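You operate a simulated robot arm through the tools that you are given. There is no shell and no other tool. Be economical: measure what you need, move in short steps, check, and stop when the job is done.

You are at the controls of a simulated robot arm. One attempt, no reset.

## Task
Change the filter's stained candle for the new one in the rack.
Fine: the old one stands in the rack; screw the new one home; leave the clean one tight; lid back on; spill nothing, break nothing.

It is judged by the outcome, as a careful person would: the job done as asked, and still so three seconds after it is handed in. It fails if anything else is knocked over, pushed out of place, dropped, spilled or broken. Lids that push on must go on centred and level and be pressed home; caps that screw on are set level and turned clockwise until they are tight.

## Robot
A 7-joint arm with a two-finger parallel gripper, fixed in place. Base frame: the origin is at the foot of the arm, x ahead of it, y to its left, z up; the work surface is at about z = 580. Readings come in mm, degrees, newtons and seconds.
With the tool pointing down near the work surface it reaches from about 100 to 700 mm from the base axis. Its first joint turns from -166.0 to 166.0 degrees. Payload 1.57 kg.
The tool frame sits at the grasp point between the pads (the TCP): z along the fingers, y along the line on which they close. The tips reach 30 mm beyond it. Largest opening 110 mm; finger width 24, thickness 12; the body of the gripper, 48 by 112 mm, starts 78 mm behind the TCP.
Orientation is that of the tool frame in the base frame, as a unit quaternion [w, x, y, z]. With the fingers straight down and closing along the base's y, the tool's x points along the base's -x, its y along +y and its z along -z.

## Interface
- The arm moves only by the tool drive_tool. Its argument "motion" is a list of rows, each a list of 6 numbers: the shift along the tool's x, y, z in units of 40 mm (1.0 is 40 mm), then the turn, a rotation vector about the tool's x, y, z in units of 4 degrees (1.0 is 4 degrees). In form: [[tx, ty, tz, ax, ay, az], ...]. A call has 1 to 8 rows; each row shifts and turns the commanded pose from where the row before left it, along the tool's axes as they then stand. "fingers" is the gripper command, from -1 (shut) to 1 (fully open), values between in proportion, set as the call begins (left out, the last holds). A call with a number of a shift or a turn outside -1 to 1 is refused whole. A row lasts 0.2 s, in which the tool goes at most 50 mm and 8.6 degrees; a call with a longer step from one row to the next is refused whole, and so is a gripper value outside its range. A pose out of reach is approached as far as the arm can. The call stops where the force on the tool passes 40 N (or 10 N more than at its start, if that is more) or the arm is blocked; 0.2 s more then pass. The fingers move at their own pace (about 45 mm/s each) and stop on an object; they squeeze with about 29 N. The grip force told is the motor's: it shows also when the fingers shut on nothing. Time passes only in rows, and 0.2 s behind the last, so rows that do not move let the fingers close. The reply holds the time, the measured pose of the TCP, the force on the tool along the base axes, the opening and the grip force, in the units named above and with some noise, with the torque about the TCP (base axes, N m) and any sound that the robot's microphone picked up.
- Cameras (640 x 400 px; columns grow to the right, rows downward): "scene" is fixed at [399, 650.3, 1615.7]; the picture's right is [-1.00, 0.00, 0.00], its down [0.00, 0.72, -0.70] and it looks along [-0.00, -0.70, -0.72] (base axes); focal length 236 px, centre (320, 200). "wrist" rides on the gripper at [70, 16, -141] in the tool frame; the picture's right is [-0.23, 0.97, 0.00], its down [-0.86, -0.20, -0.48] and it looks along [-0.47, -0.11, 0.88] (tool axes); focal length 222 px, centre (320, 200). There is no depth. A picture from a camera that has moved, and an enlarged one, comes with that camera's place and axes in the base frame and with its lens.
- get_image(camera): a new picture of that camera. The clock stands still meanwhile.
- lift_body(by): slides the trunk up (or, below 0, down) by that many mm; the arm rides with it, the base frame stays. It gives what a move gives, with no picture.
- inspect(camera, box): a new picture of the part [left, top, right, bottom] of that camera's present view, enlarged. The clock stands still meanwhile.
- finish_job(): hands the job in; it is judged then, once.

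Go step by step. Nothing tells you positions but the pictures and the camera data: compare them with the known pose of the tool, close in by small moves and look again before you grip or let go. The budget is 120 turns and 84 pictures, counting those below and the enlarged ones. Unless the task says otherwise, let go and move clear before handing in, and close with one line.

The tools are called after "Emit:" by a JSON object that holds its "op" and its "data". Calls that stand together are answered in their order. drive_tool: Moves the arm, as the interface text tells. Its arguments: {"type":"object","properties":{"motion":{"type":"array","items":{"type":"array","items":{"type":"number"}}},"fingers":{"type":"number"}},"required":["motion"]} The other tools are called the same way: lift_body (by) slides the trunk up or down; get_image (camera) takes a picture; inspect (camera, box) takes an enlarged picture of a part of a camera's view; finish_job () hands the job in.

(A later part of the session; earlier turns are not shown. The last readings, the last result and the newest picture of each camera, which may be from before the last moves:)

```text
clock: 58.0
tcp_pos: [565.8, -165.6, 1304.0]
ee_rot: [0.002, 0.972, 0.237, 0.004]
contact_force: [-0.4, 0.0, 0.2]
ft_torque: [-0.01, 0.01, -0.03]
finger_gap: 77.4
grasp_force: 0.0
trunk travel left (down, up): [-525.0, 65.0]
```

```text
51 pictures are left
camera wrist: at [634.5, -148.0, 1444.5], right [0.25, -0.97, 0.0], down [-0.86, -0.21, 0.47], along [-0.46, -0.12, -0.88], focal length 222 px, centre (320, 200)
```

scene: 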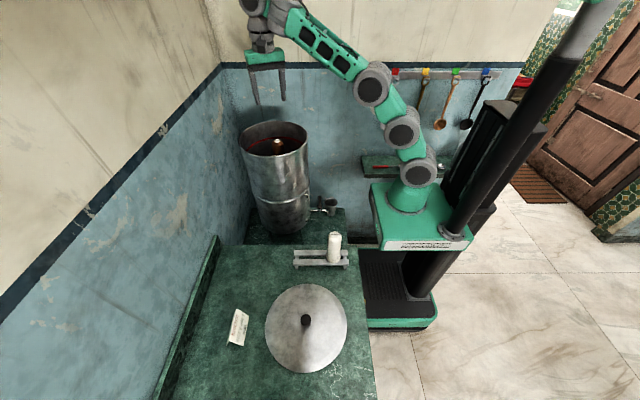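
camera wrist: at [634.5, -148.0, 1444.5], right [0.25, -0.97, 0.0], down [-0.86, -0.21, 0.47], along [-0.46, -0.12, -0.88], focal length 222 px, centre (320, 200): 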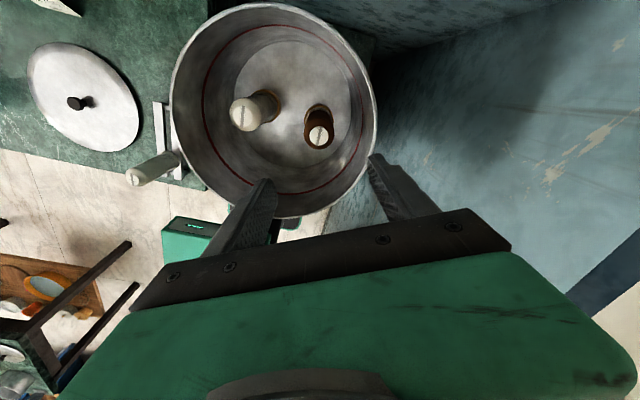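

Good long stroke available. Lowering over the stained candle to TCP z≈1092.

Emit:
{"op": "drive_tool", "data": {"motion": [[0, 0, 0.3, 0, 0, 0], [-0.03, 0, 0.5, 0, 0, 0], [-0.02, 0, 0.6, 0, 0, 0], [0, 0, 0.6, 0, 0, 0], [0, 0, 0.6, 0, 0, 0], [0, 0, 0.4, 0, 0, 0], [0, 0, 0.2, 0, 0, 0]]}}

Emit:
{"op": "get_image", "data": {"camera": "wrist"}}

```text
clock: 59.6
tcp_pos: [565.9, -166.6, 1174.5]
ee_rot: [0.003, 0.972, 0.236, 0.003]
contact_force: [0.1, 1.0, 0.4]
ft_torque: [0.0, 0.03, 0.02]
finger_gap: 77.0
grasp_force: 0.1
trunk travel left (down, up): [-525.0, 65.0]
```

```text
50 pictures are left
camera wrist: at [634.9, -148.7, 1316.5], right [0.25, -0.97, 0.01], down [-0.85, -0.22, 0.47], along [-0.46, -0.12, -0.88], focal length 222 px, centre (320, 200)
```

wrist: 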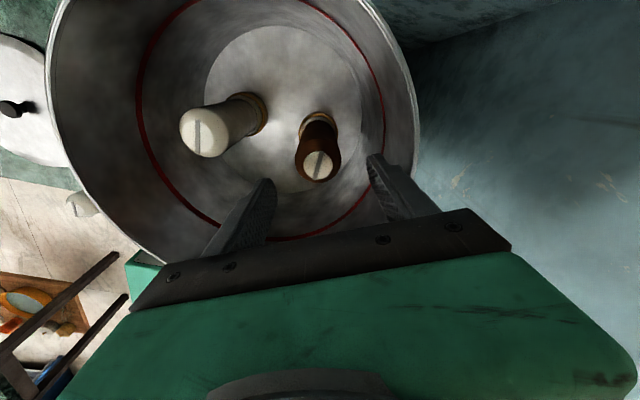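

Emit:
{"op": "drive_tool", "data": {"motion": [[0, 0, 0.2, 0, 0, 0], [0, 0, 0.4, 0, 0, 0], [0, 0, 0.5, 0, 0, 0], [0, 0, 0.4, 0, 0, 0], [0, 0, 0.3, 0, 0, 0], [0, 0, 0.2, 0, 0, 0], [0, 0, 0.05, 0, 0, 0]]}}

Emit:
{"op": "get_image", "data": {"camera": "wrist"}}

Emit:
{"op": "inspect", "data": {"camera": "scene", "box": [225, 95, 325, 165]}}

```text
clock: 61.2
tcp_pos: [565.2, -166.7, 1093.8]
ee_rot: [0.003, 0.972, 0.237, 0.004]
contact_force: [0.9, 0.7, 0.1]
ft_torque: [-0.02, 0.0, -0.03]
finger_gap: 76.8
grasp_force: 0.0
trunk travel left (down, up): [-525.0, 65.0]
```

```text
49 pictures are left
camera wrist: at [634.8, -148.9, 1234.5], right [0.25, -0.97, 0.01], down [-0.86, -0.22, 0.47], along [-0.46, -0.12, -0.88], focal length 222 px, centre (320, 200)
```

wrist: 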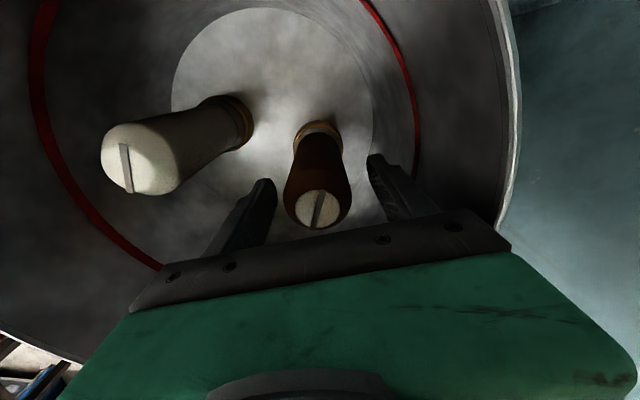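

```text
5.71 times, centred on (275, 130) of scene
camera zoom: at [399.0, 650.3, 1615.7], right [-1.0, 0.0, 0.0], down [0.0, 0.72, -0.7], along [0.0, -0.7, -0.72], focal length 1347 px, centre (577, 600)
```

zoom: 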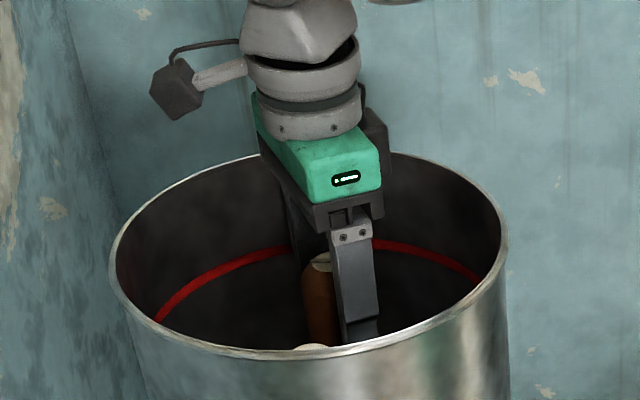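

The candle is centred between the fingers. Closing.

Emit:
{"op": "drive_tool", "data": {"motion": [[0, 0, 0, 0, 0, 0], [0, 0, 0, 0, 0, 0], [0, 0, 0, 0, 0, 0], [0, 0, 0, 0, 0, 0]], "fingers": -1}}

Emit:
{"op": "drive_tool", "data": {"motion": [[0, 0, 0, 0, 0, -0.5], [0, 0, 0, 0, 0, -1], [0, 0, 0, 0, 0, -1], [0, 0, 0, 0, 0, -1], [0, 0, 0, 0, 0, -1], [0, 0, 0, 0, 0, -1]]}}

Emit:
{"op": "get_image", "data": {"camera": "wrist"}}

```text
clock: 62.2
tcp_pos: [564.4, -164.7, 1092.3]
ee_rot: [0.002, 0.971, 0.237, 0.003]
contact_force: [-5.5, 7.7, 1.3]
ft_torque: [0.35, 0.29, -0.03]
finger_gap: 47.9
grasp_force: 29.4
trunk travel left (down, up): [-525.0, 65.0]
```

```text
clock: 63.6
tcp_pos: [565.4, -166.0, 1093.3]
ee_rot: [0.004, 0.908, 0.419, 0.003]
contact_force: [-17.7, 14.8, -0.5]
ft_torque: [0.7, 0.49, -0.01]
finger_gap: 47.9
grasp_force: 29.3
trunk travel left (down, up): [-525.0, 65.0]
```

```text
47 pictures are left
camera wrist: at [622.5, -122.5, 1234.3], right [0.59, -0.81, 0.01], down [-0.71, -0.52, 0.47], along [-0.38, -0.29, -0.88], focal length 222 px, centre (320, 200)
```

wrist: 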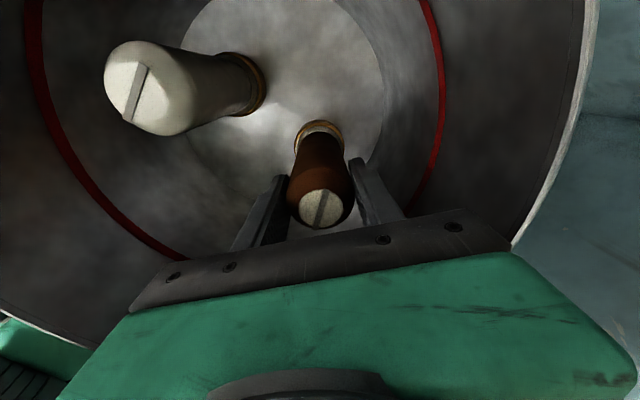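

The candle turns with the gripper (its slot follows). I ease the side force by 2 mm and keep unscrewing counterclockwise.

Emit:
{"op": "drive_tool", "data": {"motion": [[0, -0.05, 0, 0, 0, -1], [0, 0, 0, 0, 0, -1], [0, 0, 0, 0, 0, -1], [0, 0, 0, 0, 0, -1], [0, 0, 0, 0, 0, -1], [0, 0, 0, 0, 0, -1], [0, 0, 0, 0, 0, -1], [0, 0, 0, 0, 0, -1]]}}

Emit:
{"op": "drive_tool", "data": {"motion": [[0, 0, 0, 0, 0, -1], [0, 0, 0, 0, 0, -1], [0, 0, 0, 0, 0, -1], [0, 0, 0, 0, 0, -1], [0, 0, 0, 0, 0, -1], [0, 0, 0, 0, 0, -1], [0, 0, 0, 0, 0, -1], [0, 0, 0, 0, 0, -1]]}}

Emit:
{"op": "drive_tool", "data": {"motion": [[0, 0, 0, 0, 0, -1], [0, 0, 0, 0, 0, -1], [0, 0, 0, 0, 0, -1], [0, 0, 0, 0, 0, -1], [0, 0, 0, 0, 0, -1], [0, 0, 0, 0, 0, -1], [0, 0, 0, 0, 0, -1], [0, 0, 0, 0, 0, -1]]}}

```text
clock: 65.4
tcp_pos: [564.8, -164.3, 1092.5]
ee_rot: [0.004, 0.758, 0.653, 0.002]
contact_force: [-5.3, 7.4, -1.3]
ft_torque: [0.75, 0.04, -0.03]
finger_gap: 48.0
grasp_force: 28.9
trunk travel left (down, up): [-525.0, 65.0]
```

```text
clock: 67.2
tcp_pos: [564.7, -164.9, 1093.1]
ee_rot: [0.004, 0.548, 0.836, 0.001]
contact_force: [-11.3, 7.7, -4.3]
ft_torque: [0.64, 0.5, -0.04]
finger_gap: 47.8
grasp_force: 29.5
trunk travel left (down, up): [-525.0, 65.0]
```

```text
clock: 69.0
tcp_pos: [565.4, -164.0, 1092.5]
ee_rot: [0.006, 0.296, 0.955, 0.001]
contact_force: [-1.7, 0.2, 4.8]
ft_torque: [0.27, 0.28, -0.01]
finger_gap: 47.8
grasp_force: 28.8
trunk travel left (down, up): [-525.0, 65.0]
```

Going well; continuing counterclockwise.

Emit:
{"op": "drive_tool", "data": {"motion": [[0, 0, 0, 0, 0, -1], [0, 0, 0, 0, 0, -1], [0, 0, 0, 0, 0, -1], [0, 0, 0, 0, 0, -1], [0, 0, 0, 0, 0, -1], [0, 0, 0, 0, 0, -1], [0, 0, 0, 0, 0, -1], [0, 0, 0, 0, 0, -1]]}}

Emit:
{"op": "drive_tool", "data": {"motion": [[0, 0, 0, 0, 0, -1], [0, 0, 0, 0, 0, -1], [0, 0, 0, 0, 0, -1], [0, 0, 0, 0, 0, -1], [0, 0, 0, 0, 0, -1], [0, 0, 0, 0, 0, -1], [0, 0, 0, 0, 0, -1], [0, 0, 0, 0, 0, -1]]}}

Emit:
{"op": "drive_tool", "data": {"motion": [[0, 0, 0, 0, 0, -1], [0, 0, 0, 0, 0, -1], [0, 0, 0, 0, 0, -1], [0, 0, 0, 0, 0, -1], [0, 0, 0, 0, 0, -1], [0, 0, 0, 0, 0, -1], [0, 0, 0, 0, 0, -1], [0, 0, 0, 0, 0, -1]]}}

Emit:
{"op": "get_image", "data": {"camera": "wrist"}}

```text
clock: 70.8
tcp_pos: [565.1, -164.5, 1093.7]
ee_rot: [0.005, 0.022, 1.0, -0.001]
contact_force: [-3.4, 0.7, 10.5]
ft_torque: [0.16, 0.15, -0.01]
finger_gap: 47.8
grasp_force: 28.9
trunk travel left (down, up): [-525.0, 65.0]
```

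```text
clock: 72.6
tcp_pos: [565.5, -164.0, 1092.3]
ee_rot: [0.004, -0.255, 0.967, -0.002]
contact_force: [0.8, 2.6, 11.3]
ft_torque: [0.4, -0.27, 0.01]
finger_gap: 47.9
grasp_force: 29.1
trunk travel left (down, up): [-525.0, 65.0]
```

```text
clock: 74.4
tcp_pos: [564.5, -164.7, 1092.2]
ee_rot: [0.003, -0.512, 0.859, -0.003]
contact_force: [-0.1, 5.2, 7.3]
ft_torque: [0.78, -0.16, -0.11]
finger_gap: 48.0
grasp_force: 28.7
trunk travel left (down, up): [-525.0, 65.0]
```

```text
46 pictures are left
camera wrist: at [517.0, -218.6, 1233.4], right [-0.75, 0.66, -0.01], down [0.58, 0.66, 0.48], along [0.32, 0.36, -0.88], focal length 222 px, centre (320, 200)
```

wrist: 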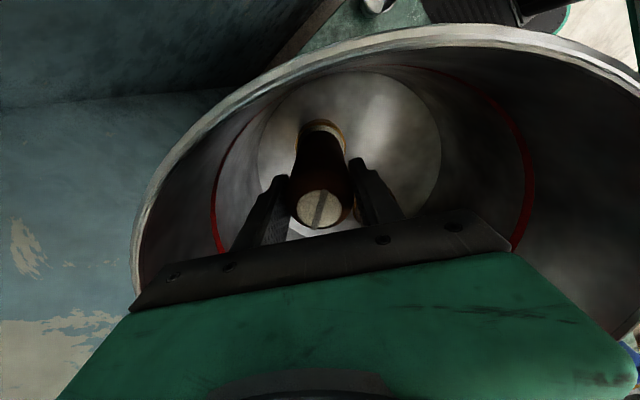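

Emit:
{"op": "drive_tool", "data": {"motion": [[0, 0, -0.01, 0, 0, -1], [0, 0, 0, 0, 0, -1], [0, 0, -0.01, 0, 0, -1], [0, 0, 0, 0, 0, -1], [0, 0, 0, 0, 0, -1], [0, 0, 0, 0, 0, -1], [0, 0, 0, 0, 0, -1], [0, 0, 0, 0, 0, -1]]}}

Emit:
{"op": "drive_tool", "data": {"motion": [[0, 0, 0, 0, 0, -1], [0, 0, 0, 0, 0, -1], [0, 0, 0, 0, 0, -1], [0, 0, 0, 0, 0, -1], [0, 0, 0, 0, 0, -1], [0, 0, 0, 0, 0, -1], [0, 0, 0, 0, 0, -1], [0, 0, 0, 0, 0, -1]]}}

Emit:
{"op": "drive_tool", "data": {"motion": [[0, 0, 0, 0, 0, -1], [0, 0, 0, 0, 0, -1], [0, 0, 0, 0, 0, -1], [0, 0, 0, 0, 0, -1], [0, 0, 0, 0, 0, -1], [0, 0, 0, 0, 0, -1]]}}

```text
clock: 76.2
tcp_pos: [565.4, -164.9, 1092.0]
ee_rot: [-0.002, 0.728, -0.685, 0.004]
contact_force: [3.0, -1.2, 0.4]
ft_torque: [0.33, 0.27, -0.55]
finger_gap: 46.6
grasp_force: 28.1
trunk travel left (down, up): [-525.0, 65.0]
```

```text
clock: 78.0
tcp_pos: [565.5, -166.0, 1092.5]
ee_rot: [-0.001, 0.889, -0.458, 0.005]
contact_force: [4.5, -0.8, 3.7]
ft_torque: [0.44, 0.26, -0.6]
finger_gap: 47.0
grasp_force: 28.9
trunk travel left (down, up): [-525.0, 65.0]
```

```text
clock: 79.4
tcp_pos: [566.6, -165.6, 1092.4]
ee_rot: [0.001, 0.965, -0.263, 0.004]
contact_force: [2.4, 1.8, -0.1]
ft_torque: [0.53, 0.27, -0.46]
finger_gap: 46.7
grasp_force: 28.7
trunk travel left (down, up): [-525.0, 65.0]
```

Torque rose and the gap changed; I check if the candle is still following.

Emit:
{"op": "get_image", "data": {"camera": "wrist"}}

Emit:
{"op": "inspect", "data": {"camera": "scene", "box": [225, 95, 325, 165]}}

```text
45 pictures are left
camera wrist: at [617.2, -214.9, 1234.7], right [-0.69, -0.72, 0.0], down [-0.64, 0.61, 0.47], along [-0.34, 0.33, -0.88], focal length 222 px, centre (320, 200)
```

wrist: 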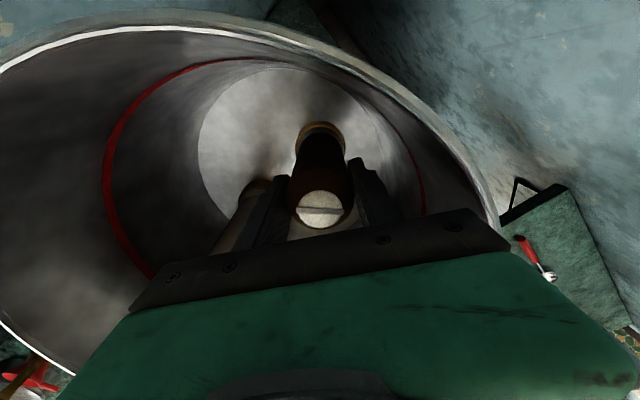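

```text
5.71 times, centred on (275, 130) of scene
camera zoom: at [399.0, 650.3, 1615.7], right [-1.0, 0.0, 0.0], down [0.0, 0.72, -0.7], along [0.0, -0.7, -0.72], focal length 1347 px, centre (577, 600)
```

zoom: 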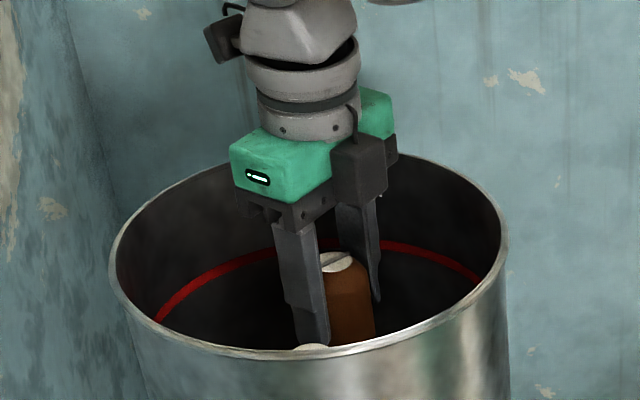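

The slot slipped about 80° in the grip, so the candle stopped following. I test by pulling up very slightly to see whether it is free.

Emit:
{"op": "drive_tool", "data": {"motion": [[0, 0, -0.04, 0, 0, 0], [0, 0, 0, 0, 0, 0]]}}

Emit:
{"op": "drive_tool", "data": {"motion": [[0, 0, -0.04, 0, 0, 0], [0, 0, 0, 0, 0, 0]]}}

```text
clock: 80.0
tcp_pos: [566.2, -165.0, 1092.7]
ee_rot: [0.0, 0.965, -0.263, 0.002]
contact_force: [2.1, 3.2, -13.2]
ft_torque: [0.07, 0.01, -0.33]
finger_gap: 46.7
grasp_force: 29.2
trunk travel left (down, up): [-525.0, 65.0]
```

```text
clock: 80.6
tcp_pos: [565.4, -164.7, 1094.8]
ee_rot: [0.001, 0.964, -0.265, 0.004]
contact_force: [-2.2, 2.1, -15.4]
ft_torque: [-0.09, -0.04, -0.28]
finger_gap: 46.7
grasp_force: 28.6
trunk travel left (down, up): [-525.0, 65.0]
```

It's still threaded in. I open, wind the wrist back clockwise, re-grip and continue, this time letting the tool rise with the thread.

Emit:
{"op": "drive_tool", "data": {"motion": [[0, 0, 0, 0, 0, 0], [0, 0, 0, 0, 0, 0], [0, 0, 0, 0, 0, 0.5], [0, 0, 0, 0, 0, 1], [0, 0, 0, 0, 0, 1], [0, 0, 0, 0, 0, 1], [0, 0, 0, 0, 0, 1], [0, 0, 0, 0, 0, 1]], "fingers": 0.3}}

Emit:
{"op": "get_image", "data": {"camera": "wrist"}}

Emit:
{"op": "drive_tool", "data": {"motion": [[0, 0, 0, 0, 0, 1], [0, 0, 0, 0, 0, 1], [0, 0, 0, 0, 0, 1], [0, 0, 0, 0, 0, 1], [0, 0, 0, 0, 0, 1], [0, 0, 0, 0, 0, 1], [0, 0, 0, 0, 0, 1], [0, 0, 0, 0, 0, 1]]}}

Emit:
{"op": "drive_tool", "data": {"motion": [[0, 0, 0, 0, 0, 1], [0, 0, 0, 0, 0, 1], [0, 0, 0, 0, 0, 1], [0, 0, 0, 0, 0, 1], [0, 0, 0, 0, 0, 1], [0, 0, 0, 0, 0, 1], [0, 0, 0, 0, 0, 1], [0, 0, 0, 0, 0, 1]]}}

Emit:
{"op": "drive_tool", "data": {"motion": [[0, 0, 0, 0, 0, 1], [0, 0, 0, 0, 0, 1], [0, 0, 0, 0, 0, 1], [0, 0, 0, 0, 0, 1], [0, 0, 0, 0, 0, 1], [0, 0, 0, 0, 0, 1], [0, 0, 0, 0, 0, 1], [0, 0, 0, 0, 0, 1]]}}

Emit:
{"op": "drive_tool", "data": {"motion": [[0, 0, 0, 0, 0, 1], [0, 0, 0, 0, 0, 1], [0, 0, 0, 0, 0, 1], [0, 0, 0, 0, 0, 1], [0, 0, 0, 0, 0, 1], [0, 0, 0, 0, 0, 1], [0, 0, 0, 0, 0, 1], [0, 0, 0, 0, 0, 1]]}}

Emit:
{"op": "drive_tool", "data": {"motion": [[0, 0, 0, 0, 0, 1], [0, 0, 0, 0, 0, 1], [0, 0, 0, 0, 0, 1], [0, 0, 0, 0, 0, 1], [0, 0, 0, 0, 0, 1], [0, 0, 0, 0, 0, 1], [0, 0, 0, 0, 0, 1], [0, 0, 0, 0, 0, 1]]}}

Emit:
{"op": "drive_tool", "data": {"motion": [[0, 0, 0, 0, 0, 1], [0, 0, 0, 0, 0, 1], [0, 0, 0, 0, 0, 1], [0, 0, 0, 0, 0, 1], [0, 0, 0, 0, 0, 1], [0, 0, 0, 0, 0, 1], [0, 0, 0, 0, 0, 1], [0, 0, 0, 0, 0, 1]]}}

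Emit:
{"op": "drive_tool", "data": {"motion": [[0, 0, 0, 0, 0, 1], [0, 0, 0, 0, 0, 1], [0, 0, 0, 0, 0, 1], [0, 0, 0, 0, 0, 1], [0, 0, 0, 0, 0, 1], [0, 0, 0, 0, 0, 1], [0, 0, 0, 0, 0, 1], [0, 0, 0, 0, 0, 1]]}}

Emit:
{"op": "drive_tool", "data": {"motion": [[0, 0, 0, 0, 0, 1], [0, 0, 0, 0, 0, 1], [0, 0, 0, 0, 0, 1], [0, 0, 0, 0, 0, 1], [0, 0, 0, 0, 0, 1], [0, 0, 0, 0, 0, 1], [0, 0, 0, 0, 0, 1], [0, 0, 0, 0, 0, 1]]}}

Emit:
{"op": "get_image", "data": {"camera": "wrist"}}

```text
clock: 82.4
tcp_pos: [565.1, -164.4, 1096.8]
ee_rot: [-0.001, 0.896, -0.444, 0.004]
contact_force: [0.0, -0.5, 0.4]
ft_torque: [0.02, 0.0, -0.01]
finger_gap: 71.9
grasp_force: 0.0
trunk travel left (down, up): [-525.0, 65.0]
```

```text
43 pictures are left
camera wrist: at [594.0, -230.4, 1238.2], right [-0.91, -0.41, -0.01], down [-0.36, 0.8, 0.47], along [-0.19, 0.43, -0.88], focal length 222 px, centre (320, 200)
```

wrist: 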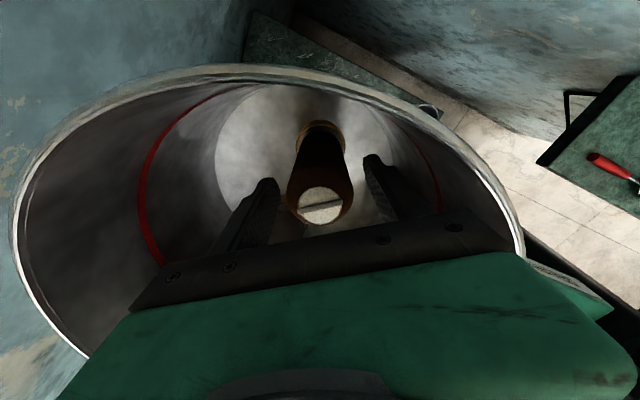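

```text
clock: 84.2
tcp_pos: [564.8, -164.9, 1095.3]
ee_rot: [-0.002, 0.74, -0.673, 0.004]
contact_force: [-0.7, 0.5, 0.8]
ft_torque: [0.01, -0.01, 0.02]
finger_gap: 71.3
grasp_force: 0.0
trunk travel left (down, up): [-525.0, 65.0]
```

```text
clock: 86.0
tcp_pos: [565.2, -165.3, 1096.6]
ee_rot: [0.003, -0.525, 0.851, -0.003]
contact_force: [0.1, 0.3, -0.3]
ft_torque: [0.0, -0.01, -0.02]
finger_gap: 71.4
grasp_force: 0.0
trunk travel left (down, up): [-525.0, 65.0]
```

```text
clock: 87.8
tcp_pos: [566.1, -164.7, 1097.2]
ee_rot: [0.003, -0.27, 0.963, -0.002]
contact_force: [-0.8, 0.2, 0.0]
ft_torque: [-0.01, 0.0, -0.01]
finger_gap: 71.4
grasp_force: 0.1
trunk travel left (down, up): [-525.0, 65.0]
```

```text
clock: 89.6
tcp_pos: [565.8, -164.3, 1096.4]
ee_rot: [0.004, 0.005, 1.0, -0.002]
contact_force: [-0.4, -0.5, 0.4]
ft_torque: [-0.02, -0.03, 0.02]
finger_gap: 71.2
grasp_force: 0.0
trunk travel left (down, up): [-525.0, 65.0]
```

```text
clock: 91.4
tcp_pos: [564.8, -164.8, 1096.0]
ee_rot: [0.005, 0.282, 0.96, 0.0]
contact_force: [0.2, -0.4, -0.4]
ft_torque: [0.03, -0.02, 0.01]
finger_gap: 71.3
grasp_force: 0.1
trunk travel left (down, up): [-525.0, 65.0]
```

```text
clock: 93.2
tcp_pos: [564.9, -164.7, 1096.4]
ee_rot: [0.005, 0.534, 0.845, 0.001]
contact_force: [-1.2, 0.6, -0.5]
ft_torque: [0.0, 0.0, -0.04]
finger_gap: 71.7
grasp_force: 0.1
trunk travel left (down, up): [-525.0, 65.0]
```

```text
clock: 95.0
tcp_pos: [565.7, -165.5, 1096.1]
ee_rot: [0.004, 0.747, 0.665, 0.002]
contact_force: [-0.5, 0.1, -0.3]
ft_torque: [-0.01, 0.01, 0.01]
finger_gap: 71.2
grasp_force: 0.2
trunk travel left (down, up): [-525.0, 65.0]
```

```text
clock: 96.8
tcp_pos: [564.3, -165.8, 1095.4]
ee_rot: [0.003, 0.901, 0.433, 0.004]
contact_force: [-0.2, 0.2, -0.4]
ft_torque: [0.02, 0.01, 0.0]
finger_gap: 71.5
grasp_force: 0.0
trunk travel left (down, up): [-525.0, 65.0]
```

```text
42 pictures are left
camera wrist: at [620.5, -121.8, 1237.8], right [0.62, -0.79, 0.01], down [-0.69, -0.54, 0.47], along [-0.37, -0.3, -0.88], focal length 222 px, centre (320, 200)
```

wrist: 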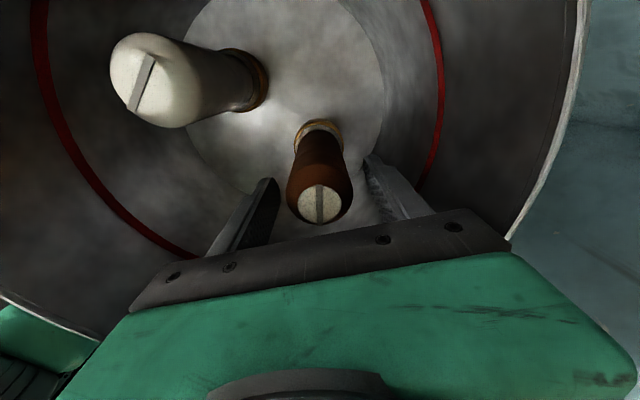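

Emit:
{"op": "drive_tool", "data": {"motion": [[0, 0, 0.05, 0, 0, 0], [0, 0, 0, 0, 0, 0], [0, 0, 0, 0, 0, 0], [0, 0, 0, 0, 0, 0]], "fingers": -1}}

Emit:
{"op": "drive_tool", "data": {"motion": [[0, 0, 0, 0, 0, -0.5], [0, 0, 0, 0, 0, -1], [0, 0, 0, 0, 0, -1], [0, 0, 0, 0, 0, -1], [0, 0, 0, 0, 0, -1], [0, 0, 0, 0, 0, -1], [0, 0, 0, 0, 0, -1], [0, 0, 0, 0, 0, -1]]}}

Emit:
{"op": "drive_tool", "data": {"motion": [[0, 0, -0.005, 0, 0, -1], [0, 0, 0, 0, 0, -1], [0, 0, 0, 0, 0, -1], [0, 0, 0, 0, 0, -1], [0, 0, -0.005, 0, 0, -1], [0, 0, 0, 0, 0, -1], [0, 0, 0, 0, 0, -1], [0, 0, 0, 0, 0, -1]]}}

Emit:
{"op": "get_image", "data": {"camera": "wrist"}}

```text
clock: 97.8
tcp_pos: [564.7, -165.3, 1094.9]
ee_rot: [0.004, 0.901, 0.433, 0.003]
contact_force: [-1.5, 2.4, 1.8]
ft_torque: [0.13, 0.15, 0.0]
finger_gap: 46.4
grasp_force: 29.3
trunk travel left (down, up): [-525.0, 65.0]
```

```text
clock: 99.6
tcp_pos: [564.9, -165.2, 1094.4]
ee_rot: [0.004, 0.757, 0.653, 0.002]
contact_force: [-4.5, 1.9, 1.9]
ft_torque: [-0.1, 0.09, -0.26]
finger_gap: 47.5
grasp_force: 29.1
trunk travel left (down, up): [-525.0, 65.0]
```

```text
clock: 101.4
tcp_pos: [564.2, -165.7, 1095.5]
ee_rot: [0.003, 0.548, 0.836, 0.001]
contact_force: [-5.4, -1.0, 1.6]
ft_torque: [0.24, 0.21, -0.17]
finger_gap: 47.0
grasp_force: 28.8
trunk travel left (down, up): [-525.0, 65.0]
```

```text
41 pictures are left
camera wrist: at [551.6, -94.6, 1236.5], right [0.98, 0.18, 0.01], down [0.15, -0.86, 0.48], along [0.09, -0.47, -0.88], focal length 222 px, centre (320, 200)
```

wrist: 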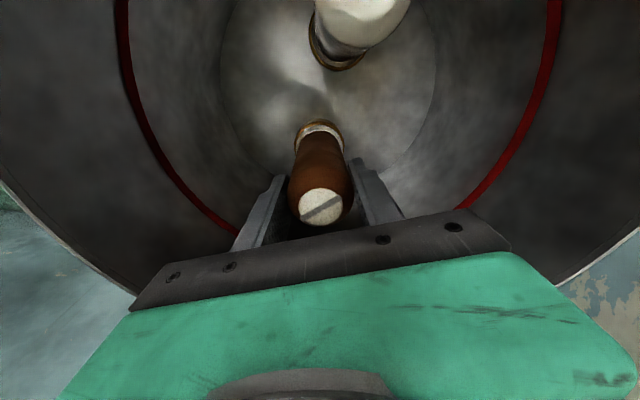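

The candle isn't following any more (its slot stays put in the room). I'll look closely at its base compared with the clean one's.

Emit:
{"op": "inspect", "data": {"camera": "wrist", "box": [260, 20, 400, 240]}}

Emit:
{"op": "inspect", "data": {"camera": "scene", "box": [255, 125, 305, 160]}}

```text
1.82 times, centred on (330, 130) of wrist
camera zoom: at [551.6, -94.6, 1236.5], right [0.98, 0.18, 0.01], down [0.15, -0.86, 0.48], along [0.09, -0.47, -0.88], focal length 404 px, centre (302, 327)
```

zoom: 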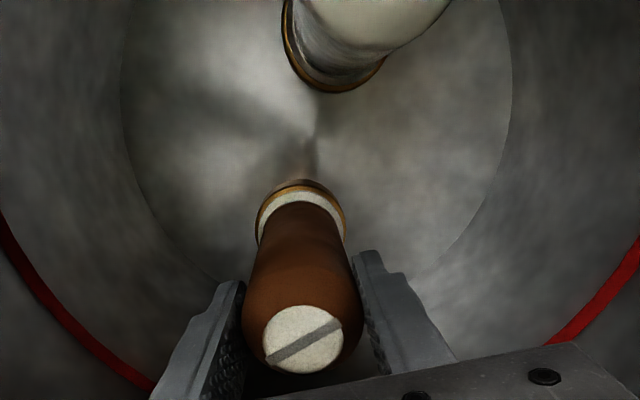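

```text
11.43 times, centred on (280, 142) of scene
camera zoom: at [399.0, 650.3, 1615.7], right [-1.0, 0.0, 0.0], down [0.0, 0.72, -0.7], along [0.0, -0.7, -0.72], focal length 2695 px, centre (777, 857)
```

zoom: 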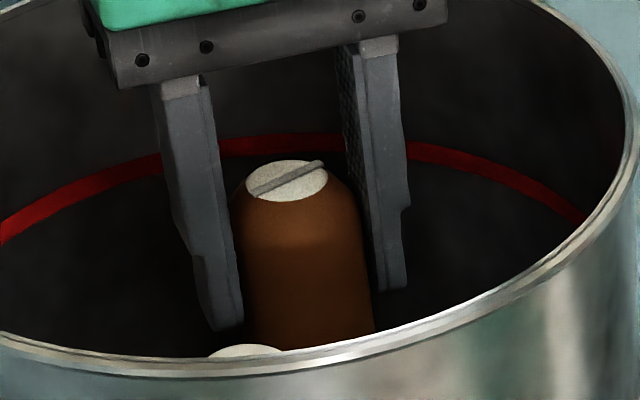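

Emit:
{"op": "drive_tool", "data": {"motion": [[0, 0, 0, 0, 0, 0.5], [0, 0, 0, 0, 0, 1], [0, 0, 0, 0, 0, 1], [0, 0, 0, 0, 0, 1]]}}

Emit:
{"op": "drive_tool", "data": {"motion": [[0, 0, 0, 0, 0, 1], [0, 0, 0, 0, 0, 1], [0, 0, 0, 0, 0, 1], [0, 0, 0, 0, 0, 1], [0, 0, 0, 0, 0, 1]]}}

Emit:
{"op": "inspect", "data": {"camera": "wrist", "box": [260, 20, 400, 240]}}

```text
clock: 102.4
tcp_pos: [565.3, -166.1, 1095.1]
ee_rot: [0.003, 0.646, 0.763, 0.002]
contact_force: [1.1, 0.9, 0.0]
ft_torque: [0.23, -0.03, -0.01]
finger_gap: 46.8
grasp_force: 29.1
trunk travel left (down, up): [-525.0, 65.0]
```

```text
clock: 103.6
tcp_pos: [564.9, -166.0, 1094.9]
ee_rot: [0.006, 0.771, 0.637, 0.003]
contact_force: [0.4, -3.8, 8.9]
ft_torque: [-0.51, 0.13, 0.06]
finger_gap: 47.0
grasp_force: 28.7
trunk travel left (down, up): [-525.0, 65.0]
```

```text
1.82 times, centred on (330, 130) of wrist
camera zoom: at [593.2, -100.6, 1236.9], right [0.91, -0.4, 0.01], down [-0.36, -0.8, 0.48], along [-0.18, -0.44, -0.88], focal length 404 px, centre (302, 327)
```

zoom: 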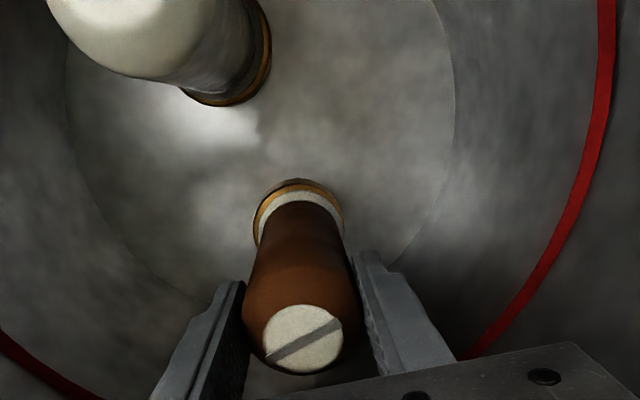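

Clockwise the candle follows freely with no torque, while counterclockwise it hit a firm stop. I need to learn which way it really rises, so I'll wind the wrist counterclockwise empty and make a long clockwise stroke while watching its height.

Emit:
{"op": "drive_tool", "data": {"motion": [[0, 0, 0, 0, 0, 0], [0, 0, 0, 0, 0, 0], [0, 0, 0, 0, 0, -0.5], [0, 0, 0, 0, 0, -1], [0, 0, 0, 0, 0, -1], [0, 0, 0, 0, 0, -1], [0, 0, 0, 0, 0, -1], [0, 0, 0, 0, 0, -1]], "fingers": 0.3}}

Emit:
{"op": "drive_tool", "data": {"motion": [[0, 0, 0, 0, 0, -1], [0, 0, 0, 0, 0, -1], [0, 0, 0, 0, 0, -1], [0, 0, 0, 0, 0, -1], [0, 0, 0, 0, 0, -1], [0, 0, 0, 0, 0, -1], [0, 0, 0, 0, 0, -1], [0, 0, 0, 0, 0, -1]]}}

Emit:
{"op": "drive_tool", "data": {"motion": [[0, 0, 0, 0, 0, -1], [0, 0, 0, 0, 0, -1], [0, 0, 0, 0, 0, -1], [0, 0, 0, 0, 0, -1], [0, 0, 0, 0, 0, -1], [0, 0, 0, 0, 0, -1], [0, 0, 0, 0, 0, -1], [0, 0, 0, 0, 0, -1]]}}

Emit:
{"op": "drive_tool", "data": {"motion": [[0, 0, 0, 0, 0, -1], [0, 0, 0, 0, 0, -1], [0, 0, 0, 0, 0, -1], [0, 0, 0, 0, 0, -1], [0, 0, 0, 0, 0, -1], [0, 0, 0, 0, 0, -1], [0, 0, 0, 0, 0, -1], [0, 0, 0, 0, 0, -1]]}}

Emit:
{"op": "drive_tool", "data": {"motion": [[0, 0, 0, 0, 0, -1], [0, 0, 0, 0, 0, -1], [0, 0, 0, 0, 0, -1], [0, 0, 0, 0, 0, -1], [0, 0, 0, 0, 0, -1], [0, 0, 0, 0, 0, -1], [0, 0, 0, 0, 0, -1], [0, 0, 0, 0, 0, -1]]}}

Emit:
{"op": "drive_tool", "data": {"motion": [[0, 0, 0, 0, 0, -1], [0, 0, 0, 0, 0, -1], [0, 0, 0, 0, 0, -1], [0, 0, 0, 0, 0, -1], [0, 0, 0, 0, 0, -1], [0, 0, 0, 0, 0, -1], [0, 0, 0, 0, 0, -1], [0, 0, 0, 0, 0, -1]]}}

Emit:
{"op": "drive_tool", "data": {"motion": [[0, 0, 0, 0, 0, -1], [0, 0, 0, 0, 0, -1], [0, 0, 0, 0, 0, -1], [0, 0, 0, 0, 0, -1], [0, 0, 0, 0, 0, -1], [0, 0, 0, 0, 0, -1], [0, 0, 0, 0, 0, -1], [0, 0, 0, 0, 0, -1]]}}

Emit:
{"op": "drive_tool", "data": {"motion": [[0, 0, 0, 0, 0, -1], [0, 0, 0, 0, 0, -1], [0, 0, 0, 0, 0, -1], [0, 0, 0, 0, 0, -1], [0, 0, 0, 0, 0, -1], [0, 0, 0, 0, 0, -1], [0, 0, 0, 0, 0, -1], [0, 0, 0, 0, 0, -0.5]]}}

Emit:
{"op": "inspect", "data": {"camera": "scene", "box": [255, 125, 305, 160]}}

Emit:
{"op": "inspect", "data": {"camera": "wrist", "box": [260, 20, 400, 240]}}

```text
clock: 105.4
tcp_pos: [564.2, -166.8, 1094.1]
ee_rot: [0.004, 0.633, 0.774, 0.0]
contact_force: [0.9, 0.3, 0.0]
ft_torque: [-0.02, 0.03, 0.0]
finger_gap: 71.6
grasp_force: 0.0
trunk travel left (down, up): [-525.0, 65.0]
```

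```text
clock: 107.2
tcp_pos: [565.6, -165.6, 1094.5]
ee_rot: [0.005, 0.395, 0.919, -0.001]
contact_force: [0.3, 0.9, -0.9]
ft_torque: [0.0, 0.01, 0.02]
finger_gap: 71.5
grasp_force: 0.1
trunk travel left (down, up): [-525.0, 65.0]
```

```text
clock: 109.0
tcp_pos: [564.1, -164.2, 1095.4]
ee_rot: [0.005, 0.127, 0.992, -0.001]
contact_force: [0.9, 0.1, 0.2]
ft_torque: [-0.01, -0.02, -0.02]
finger_gap: 71.5
grasp_force: 0.0
trunk travel left (down, up): [-525.0, 65.0]
```

```text
clock: 110.8
tcp_pos: [565.2, -166.7, 1093.9]
ee_rot: [0.004, -0.151, 0.989, -0.003]
contact_force: [0.4, 0.8, -0.3]
ft_torque: [0.02, 0.02, 0.0]
finger_gap: 71.2
grasp_force: 0.1
trunk travel left (down, up): [-525.0, 65.0]
```

```text
clock: 112.6
tcp_pos: [566.2, -165.7, 1093.0]
ee_rot: [0.003, -0.418, 0.908, -0.003]
contact_force: [0.5, 0.2, -0.1]
ft_torque: [-0.03, 0.02, 0.0]
finger_gap: 71.5
grasp_force: 0.0
trunk travel left (down, up): [-525.0, 65.0]
```

```text
clock: 114.4
tcp_pos: [564.9, -166.6, 1094.9]
ee_rot: [0.002, -0.653, 0.758, -0.004]
contact_force: [-0.2, -0.9, 0.0]
ft_torque: [-0.01, 0.02, -0.02]
finger_gap: 71.5
grasp_force: 0.1
trunk travel left (down, up): [-525.0, 65.0]
```

```text
clock: 116.2
tcp_pos: [565.3, -165.4, 1094.8]
ee_rot: [-0.003, 0.836, -0.548, 0.005]
contact_force: [0.0, 0.2, -0.2]
ft_torque: [0.02, 0.0, 0.02]
finger_gap: 71.7
grasp_force: 0.1
trunk travel left (down, up): [-525.0, 65.0]
```

```text
clock: 118.0
tcp_pos: [564.5, -165.2, 1094.8]
ee_rot: [-0.001, 0.95, -0.313, 0.004]
contact_force: [0.4, -0.1, -0.5]
ft_torque: [0.0, -0.02, -0.01]
finger_gap: 71.5
grasp_force: 0.1
trunk travel left (down, up): [-525.0, 65.0]
```

```text
11.43 times, centred on (280, 142) of scene
camera zoom: at [399.0, 650.3, 1615.7], right [-1.0, 0.0, 0.0], down [0.0, 0.72, -0.7], along [0.0, -0.7, -0.72], focal length 2695 px, centre (777, 857)
```

zoom: 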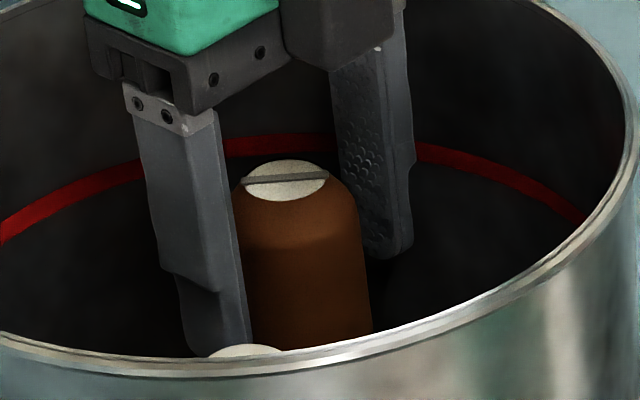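

```text
1.82 times, centred on (330, 130) of wrist
camera zoom: at [611.0, -219.4, 1237.2], right [-0.76, -0.65, 0.0], down [-0.57, 0.67, 0.47], along [-0.3, 0.36, -0.88], focal length 404 px, centre (302, 327)
```

zoom: 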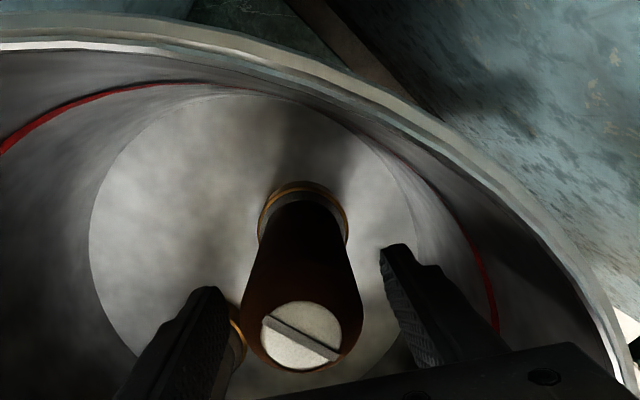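

Emit:
{"op": "drive_tool", "data": {"motion": [[0, 0, 0, 0, 0, 0], [0, 0, 0, 0, 0, 0], [0, 0, 0, 0, 0, 0], [0, 0, 0, 0, 0, 0], [0, 0, 0, 0, 0, 0.5], [0, 0, 0, 0, 0, 1], [0, 0, 0, 0, 0, 1], [0, 0, 0, 0, 0, 1]], "fingers": -1}}

Emit:
{"op": "drive_tool", "data": {"motion": [[0, 0, 0, 0, 0, 1], [0, 0, 0, 0, 0, 1], [0, 0, 0, 0, 0, 1], [0, 0, 0, 0, 0, 1], [0, 0, 0, 0, 0, 1], [0, 0, 0, 0, 0, 1], [0, 0, 0, 0, 0, 1], [0, 0, 0, 0, 0, 1]]}}

Emit:
{"op": "drive_tool", "data": {"motion": [[0, 0, 0, 0, 0, 1], [0, 0, 0, 0, 0, 1], [0, 0, 0, 0, 0, 1], [0, 0, 0, 0, 0, 1], [0, 0, 0, 0, 0, 1], [0, 0, 0, 0, 0, 1], [0, 0, 0, 0, 0, 1], [0, 0, 0, 0, 0, 1]]}}

Emit:
{"op": "drive_tool", "data": {"motion": [[0, 0, 0, 0, 0, 1], [0, 0, 0, 0, 0, 1], [0, 0, 0, 0, 0, 1], [0, 0, 0, 0, 0, 1], [0, 0, 0, 0, 0, 1], [0, 0, 0, 0, 0, 1], [0, 0, 0, 0, 0, 1], [0, 0, 0, 0, 0, 1]]}}

Emit:
{"op": "inspect", "data": {"camera": "wrist", "box": [260, 20, 400, 240]}}

```text
clock: 119.8
tcp_pos: [565.4, -164.2, 1095.7]
ee_rot: [-0.001, 0.903, -0.429, 0.004]
contact_force: [-1.8, 2.2, 2.2]
ft_torque: [0.13, 0.27, -0.02]
finger_gap: 46.2
grasp_force: 29.1
trunk travel left (down, up): [-525.0, 65.0]
```

```text
clock: 121.6
tcp_pos: [565.1, -164.3, 1094.8]
ee_rot: [-0.002, 0.751, -0.66, 0.005]
contact_force: [2.0, -2.8, 10.5]
ft_torque: [-0.76, -0.16, 0.01]
finger_gap: 46.5
grasp_force: 29.3
trunk travel left (down, up): [-525.0, 65.0]
```

```text
clock: 123.4
tcp_pos: [565.4, -165.3, 1096.1]
ee_rot: [0.002, -0.541, 0.841, -0.002]
contact_force: [0.6, -3.2, 8.4]
ft_torque: [-0.58, 0.07, 0.02]
finger_gap: 46.3
grasp_force: 28.5
trunk travel left (down, up): [-525.0, 65.0]
```

```text
clock: 125.2
tcp_pos: [564.4, -164.2, 1094.7]
ee_rot: [0.004, -0.288, 0.958, -0.003]
contact_force: [-5.3, 1.4, 8.8]
ft_torque: [-0.26, 0.76, 0.02]
finger_gap: 46.6
grasp_force: 28.7
trunk travel left (down, up): [-525.0, 65.0]
```

```text
1.82 times, centred on (330, 130) of wrist
camera zoom: at [497.0, -190.3, 1235.8], right [-0.35, 0.94, -0.01], down [0.82, 0.3, 0.48], along [0.46, 0.16, -0.87], focal length 404 px, centre (302, 327)
```

zoom: 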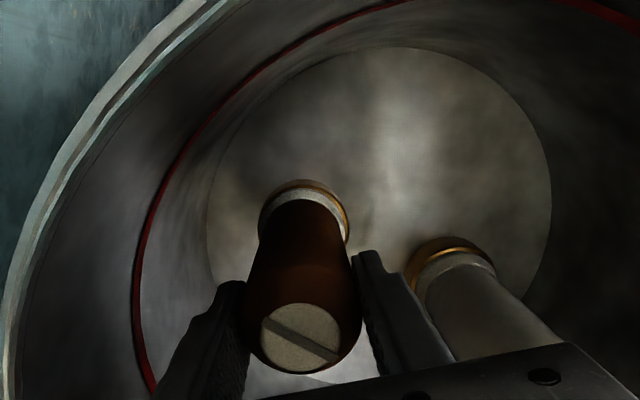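

It still follows clockwise freely. Continuing and then checking height.

Emit:
{"op": "drive_tool", "data": {"motion": [[0, 0, 0, 0, 0, 1], [0, 0, 0, 0, 0, 1], [0, 0, 0, 0, 0, 1], [0, 0, 0, 0, 0, 1], [0, 0, 0, 0, 0, 1], [0, 0, 0, 0, 0, 1], [0, 0, 0, 0, 0, 1], [0, 0, 0, 0, 0, 1]]}}

Emit:
{"op": "drive_tool", "data": {"motion": [[0, 0, 0, 0, 0, 1], [0, 0, 0, 0, 0, 1], [0, 0, 0, 0, 0, 1], [0, 0, 0, 0, 0, 1], [0, 0, 0, 0, 0, 1], [0, 0, 0, 0, 0, 1], [0, 0, 0, 0, 0, 1], [0, 0, 0, 0, 0, 1]]}}

Emit:
{"op": "drive_tool", "data": {"motion": [[0, 0, 0, 0, 0, 1], [0, 0, 0, 0, 0, 1], [0, 0, 0, 0, 0, 1], [0, 0, 0, 0, 0, 1], [0, 0, 0, 0, 0, 1], [0, 0, 0, 0, 0, 1], [0, 0, 0, 0, 0, 1], [0, 0, 0, 0, 0, 1]]}}

Emit:
{"op": "drive_tool", "data": {"motion": [[0, 0, 0, 0, 0, 1], [0, 0, 0, 0, 0, 1], [0, 0, 0, 0, 0, 1], [0, 0, 0, 0, 0, 1], [0, 0, 0, 0, 0, 1], [0, 0, 0, 0, 0, 1], [0, 0, 0, 0, 0, 1], [0, 0, 0, 0, 0, 1]]}}

Emit:
{"op": "drive_tool", "data": {"motion": [[0, 0, 0, 0, 0, 1], [0, 0, 0, 0, 0, 1], [0, 0, 0, 0, 0, 1], [0, 0, 0, 0, 0, 1], [0, 0, 0, 0, 0, 1], [0, 0, 0, 0, 0, 1], [0, 0, 0, 0, 0, 1]]}}

Emit:
{"op": "inspect", "data": {"camera": "wrist", "box": [260, 20, 400, 240]}}

Emit:
{"op": "inspect", "data": {"camera": "scene", "box": [255, 125, 305, 160]}}

```text
clock: 127.0
tcp_pos: [564.2, -164.8, 1093.7]
ee_rot: [0.004, -0.012, 1.0, -0.002]
contact_force: [-2.4, -0.9, 5.1]
ft_torque: [-0.18, 0.47, 0.01]
finger_gap: 46.4
grasp_force: 28.7
trunk travel left (down, up): [-525.0, 65.0]
```

```text
clock: 128.8
tcp_pos: [563.8, -165.7, 1095.5]
ee_rot: [0.005, 0.264, 0.964, -0.001]
contact_force: [-3.9, -0.1, 7.1]
ft_torque: [0.0, 0.58, 0.01]
finger_gap: 46.1
grasp_force: 29.1
trunk travel left (down, up): [-525.0, 65.0]
```

```text
clock: 130.6
tcp_pos: [565.4, -165.5, 1093.7]
ee_rot: [0.005, 0.52, 0.854, 0.001]
contact_force: [-2.1, -1.7, 5.3]
ft_torque: [-0.12, 0.04, 0.62]
finger_gap: 47.5
grasp_force: 28.4
trunk travel left (down, up): [-525.0, 65.0]
```

```text
clock: 132.4
tcp_pos: [563.4, -165.2, 1095.9]
ee_rot: [0.004, 0.735, 0.678, 0.002]
contact_force: [-8.3, -3.4, 0.4]
ft_torque: [-0.01, 0.29, 0.6]
finger_gap: 47.9
grasp_force: 29.3
trunk travel left (down, up): [-525.0, 65.0]
```

```text
clock: 134.0
tcp_pos: [563.9, -164.1, 1094.5]
ee_rot: [0.002, 0.877, 0.481, 0.002]
contact_force: [-13.8, 4.1, 0.0]
ft_torque: [0.13, 0.39, 0.58]
finger_gap: 47.4
grasp_force: 29.1
trunk travel left (down, up): [-525.0, 65.0]
```

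```text
1.82 times, centred on (330, 130) of wrist
camera zoom: at [614.6, -115.0, 1236.7], right [0.7, -0.72, 0.01], down [-0.63, -0.61, 0.48], along [-0.34, -0.34, -0.88], focal length 404 px, centre (302, 327)
```

zoom: 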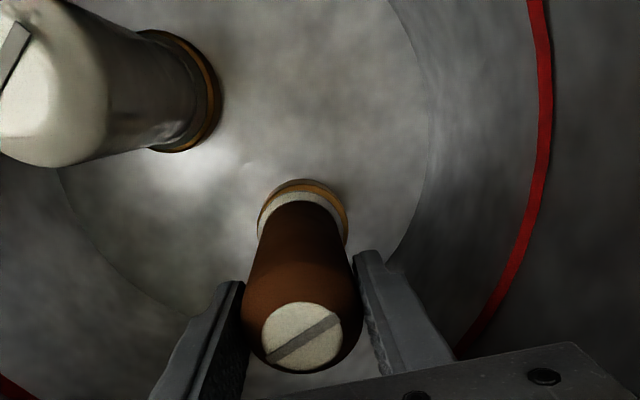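

```text
11.43 times, centred on (280, 142) of scene
camera zoom: at [399.0, 650.3, 1615.7], right [-1.0, 0.0, 0.0], down [0.0, 0.72, -0.7], along [0.0, -0.7, -0.72], focal length 2695 px, centre (777, 857)
```

zoom: 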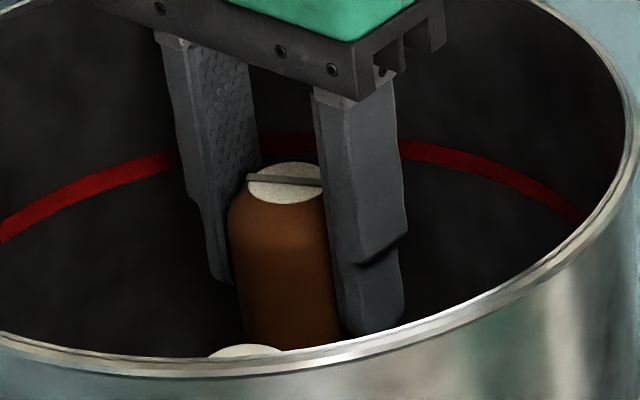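

Now it's clear: clockwise it stops at its original tight position, and counterclockwise it stops about 225° later, roughly 1 mm higher. So that end is likely the fully unscrewed point; I'll turn it there in one stroke and pull up properly.

Emit:
{"op": "drive_tool", "data": {"motion": [[0, 0, 0, 0, 0, 0], [0, 0, 0, 0, 0, 0], [0, 0, 0.04, 0, 0, 0]], "fingers": 0.1}}

Emit:
{"op": "drive_tool", "data": {"motion": [[0, 0, 0, 0, 0, 0], [0, 0, 0, 0, 0, 0], [0, 0, 0, 0, 0, 0], [0, 0, 0, 0, 0, 0]], "fingers": -1}}

Emit:
{"op": "drive_tool", "data": {"motion": [[0, 0, 0, 0, 0, -0.5], [0, 0, 0, 0, 0, -1], [0, 0, 0, 0, 0, -1], [0, 0, 0, 0, 0, -1], [0, 0, -0.005, 0, 0, -1], [0, 0, 0, 0, 0, -1], [0, 0, 0, 0, 0, -1], [0, 0, 0, 0, 0, -1]]}}

Emit:
{"op": "drive_tool", "data": {"motion": [[0, 0, 0, 0, 0, -1], [0, 0, 0, 0, 0, -1], [0, 0, 0, 0, 0, -1], [0, 0, 0, 0, 0, -1], [0, 0, -0.005, 0, 0, -1], [0, 0, 0, 0, 0, -1], [0, 0, 0, 0, 0, -1], [0, 0, 0, 0, 0, -1]]}}

Emit:
{"op": "drive_tool", "data": {"motion": [[0, 0, 0, 0, 0, -1], [0, 0, 0, 0, 0, -1], [0, 0, 0, 0, 0, -1], [0, 0, 0, 0, 0, -1], [0, 0, -0.005, 0, 0, -1], [0, 0, 0, 0, 0, -1], [0, 0, 0, 0, 0, -1], [0, 0, 0, 0, 0, -1]]}}

Emit:
{"op": "drive_tool", "data": {"motion": [[0, 0, 0, 0, 0, -1], [0, 0, 0, 0, 0, -1], [0, 0, 0, 0, 0, -1], [0, 0, 0, 0, 0, -1], [0, 0, -0.005, 0, 0, -1], [0, 0, 0, 0, 0, -1], [0, 0, 0, 0, 0, -1], [0, 0, 0, 0, 0, -1]]}}

Emit:
{"op": "drive_tool", "data": {"motion": [[0, 0, 0, 0, 0, -1], [0, 0, 0, 0, 0, -1], [0, 0, 0, 0, 0, -1], [0, 0, 0, 0, 0, -1], [0, 0, -0.005, 0, 0, -1], [0, 0, 0, 0, 0, -1], [0, 0, 0, 0, 0, -1], [0, 0, 0, 0, 0, -1]]}}

Emit:
{"op": "drive_tool", "data": {"motion": [[0, 0, 0, 0, 0, -1], [0, 0, 0, 0, 0, -1], [0, 0, 0, 0, 0, -1], [0, 0, 0, 0, 0, -1], [0, 0, -0.005, 0, 0, -1], [0, 0, 0, 0, 0, -1], [0, 0, 0, 0, 0, -1], [0, 0, 0, 0, 0, -1]]}}

Emit:
{"op": "drive_tool", "data": {"motion": [[0, 0, 0, 0, 0, -1], [0, 0, 0, 0, 0, -1], [0, 0, 0, 0, 0, -1], [0, 0, 0, 0, 0, -1], [0, 0, -0.005, 0, 0, -1], [0, 0, 0, 0, 0, -1]]}}

Emit:
{"op": "inspect", "data": {"camera": "scene", "box": [255, 125, 305, 160]}}

```text
clock: 134.8
tcp_pos: [565.8, -166.3, 1093.8]
ee_rot: [0.004, 0.877, 0.48, 0.003]
contact_force: [0.6, 0.5, -0.5]
ft_torque: [0.0, 0.02, -0.04]
finger_gap: 60.4
grasp_force: 0.0
trunk travel left (down, up): [-525.0, 65.0]
```

```text
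clock: 135.8
tcp_pos: [563.4, -164.3, 1092.7]
ee_rot: [0.003, 0.877, 0.481, 0.003]
contact_force: [-13.4, 8.0, -0.2]
ft_torque: [0.28, 0.53, 0.1]
finger_gap: 47.4
grasp_force: 28.6
trunk travel left (down, up): [-525.0, 65.0]
```

```text
clock: 137.6
tcp_pos: [562.9, -165.2, 1094.1]
ee_rot: [0.004, 0.723, 0.691, 0.003]
contact_force: [-15.9, 1.7, -2.6]
ft_torque: [0.37, 0.56, 0.03]
finger_gap: 47.5
grasp_force: 29.1
trunk travel left (down, up): [-525.0, 65.0]
```

```text
clock: 139.4
tcp_pos: [563.7, -165.7, 1093.2]
ee_rot: [0.004, 0.504, 0.864, 0.001]
contact_force: [-18.2, -0.9, -10.5]
ft_torque: [0.18, 0.67, 0.02]
finger_gap: 47.5
grasp_force: 28.6
trunk travel left (down, up): [-525.0, 65.0]
```

```text
clock: 141.2
tcp_pos: [564.4, -166.8, 1094.3]
ee_rot: [0.006, 0.246, 0.969, 0.0]
contact_force: [-7.2, -6.0, -0.1]
ft_torque: [0.02, 0.72, 0.0]
finger_gap: 47.2
grasp_force: 29.4
trunk travel left (down, up): [-525.0, 65.0]
```

```text
clock: 143.0
tcp_pos: [565.5, -167.2, 1095.0]
ee_rot: [0.005, -0.031, 0.999, 0.0]
contact_force: [-2.7, -10.3, 0.7]
ft_torque: [-0.27, -0.31, 0.0]
finger_gap: 47.3
grasp_force: 29.0
trunk travel left (down, up): [-525.0, 65.0]
```

```text
clock: 144.8
tcp_pos: [566.9, -164.9, 1094.6]
ee_rot: [0.004, -0.306, 0.952, -0.002]
contact_force: [4.7, -7.4, 1.9]
ft_torque: [-0.02, -0.51, 0.02]
finger_gap: 47.6
grasp_force: 29.1
trunk travel left (down, up): [-525.0, 65.0]
```

```text
clock: 146.6
tcp_pos: [566.2, -165.7, 1094.6]
ee_rot: [0.002, -0.556, 0.831, -0.003]
contact_force: [8.9, -2.8, 8.0]
ft_torque: [-0.18, -0.35, -0.01]
finger_gap: 46.6
grasp_force: 28.9
trunk travel left (down, up): [-525.0, 65.0]
```

```text
clock: 148.0
tcp_pos: [564.2, -165.6, 1093.1]
ee_rot: [-0.002, 0.716, -0.698, 0.004]
contact_force: [2.0, 1.6, 4.7]
ft_torque: [0.28, -0.13, -0.08]
finger_gap: 46.4
grasp_force: 28.7
trunk travel left (down, up): [-525.0, 65.0]
```

```text
11.43 times, centred on (280, 142) of scene
camera zoom: at [399.0, 650.3, 1615.7], right [-1.0, 0.0, 0.0], down [0.0, 0.72, -0.7], along [0.0, -0.7, -0.72], focal length 2695 px, centre (777, 857)
```

zoom: 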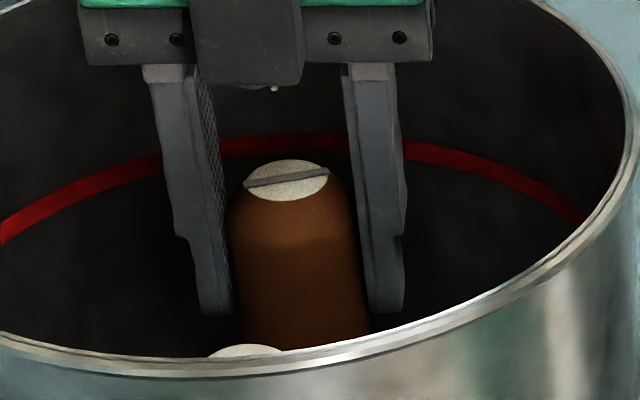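

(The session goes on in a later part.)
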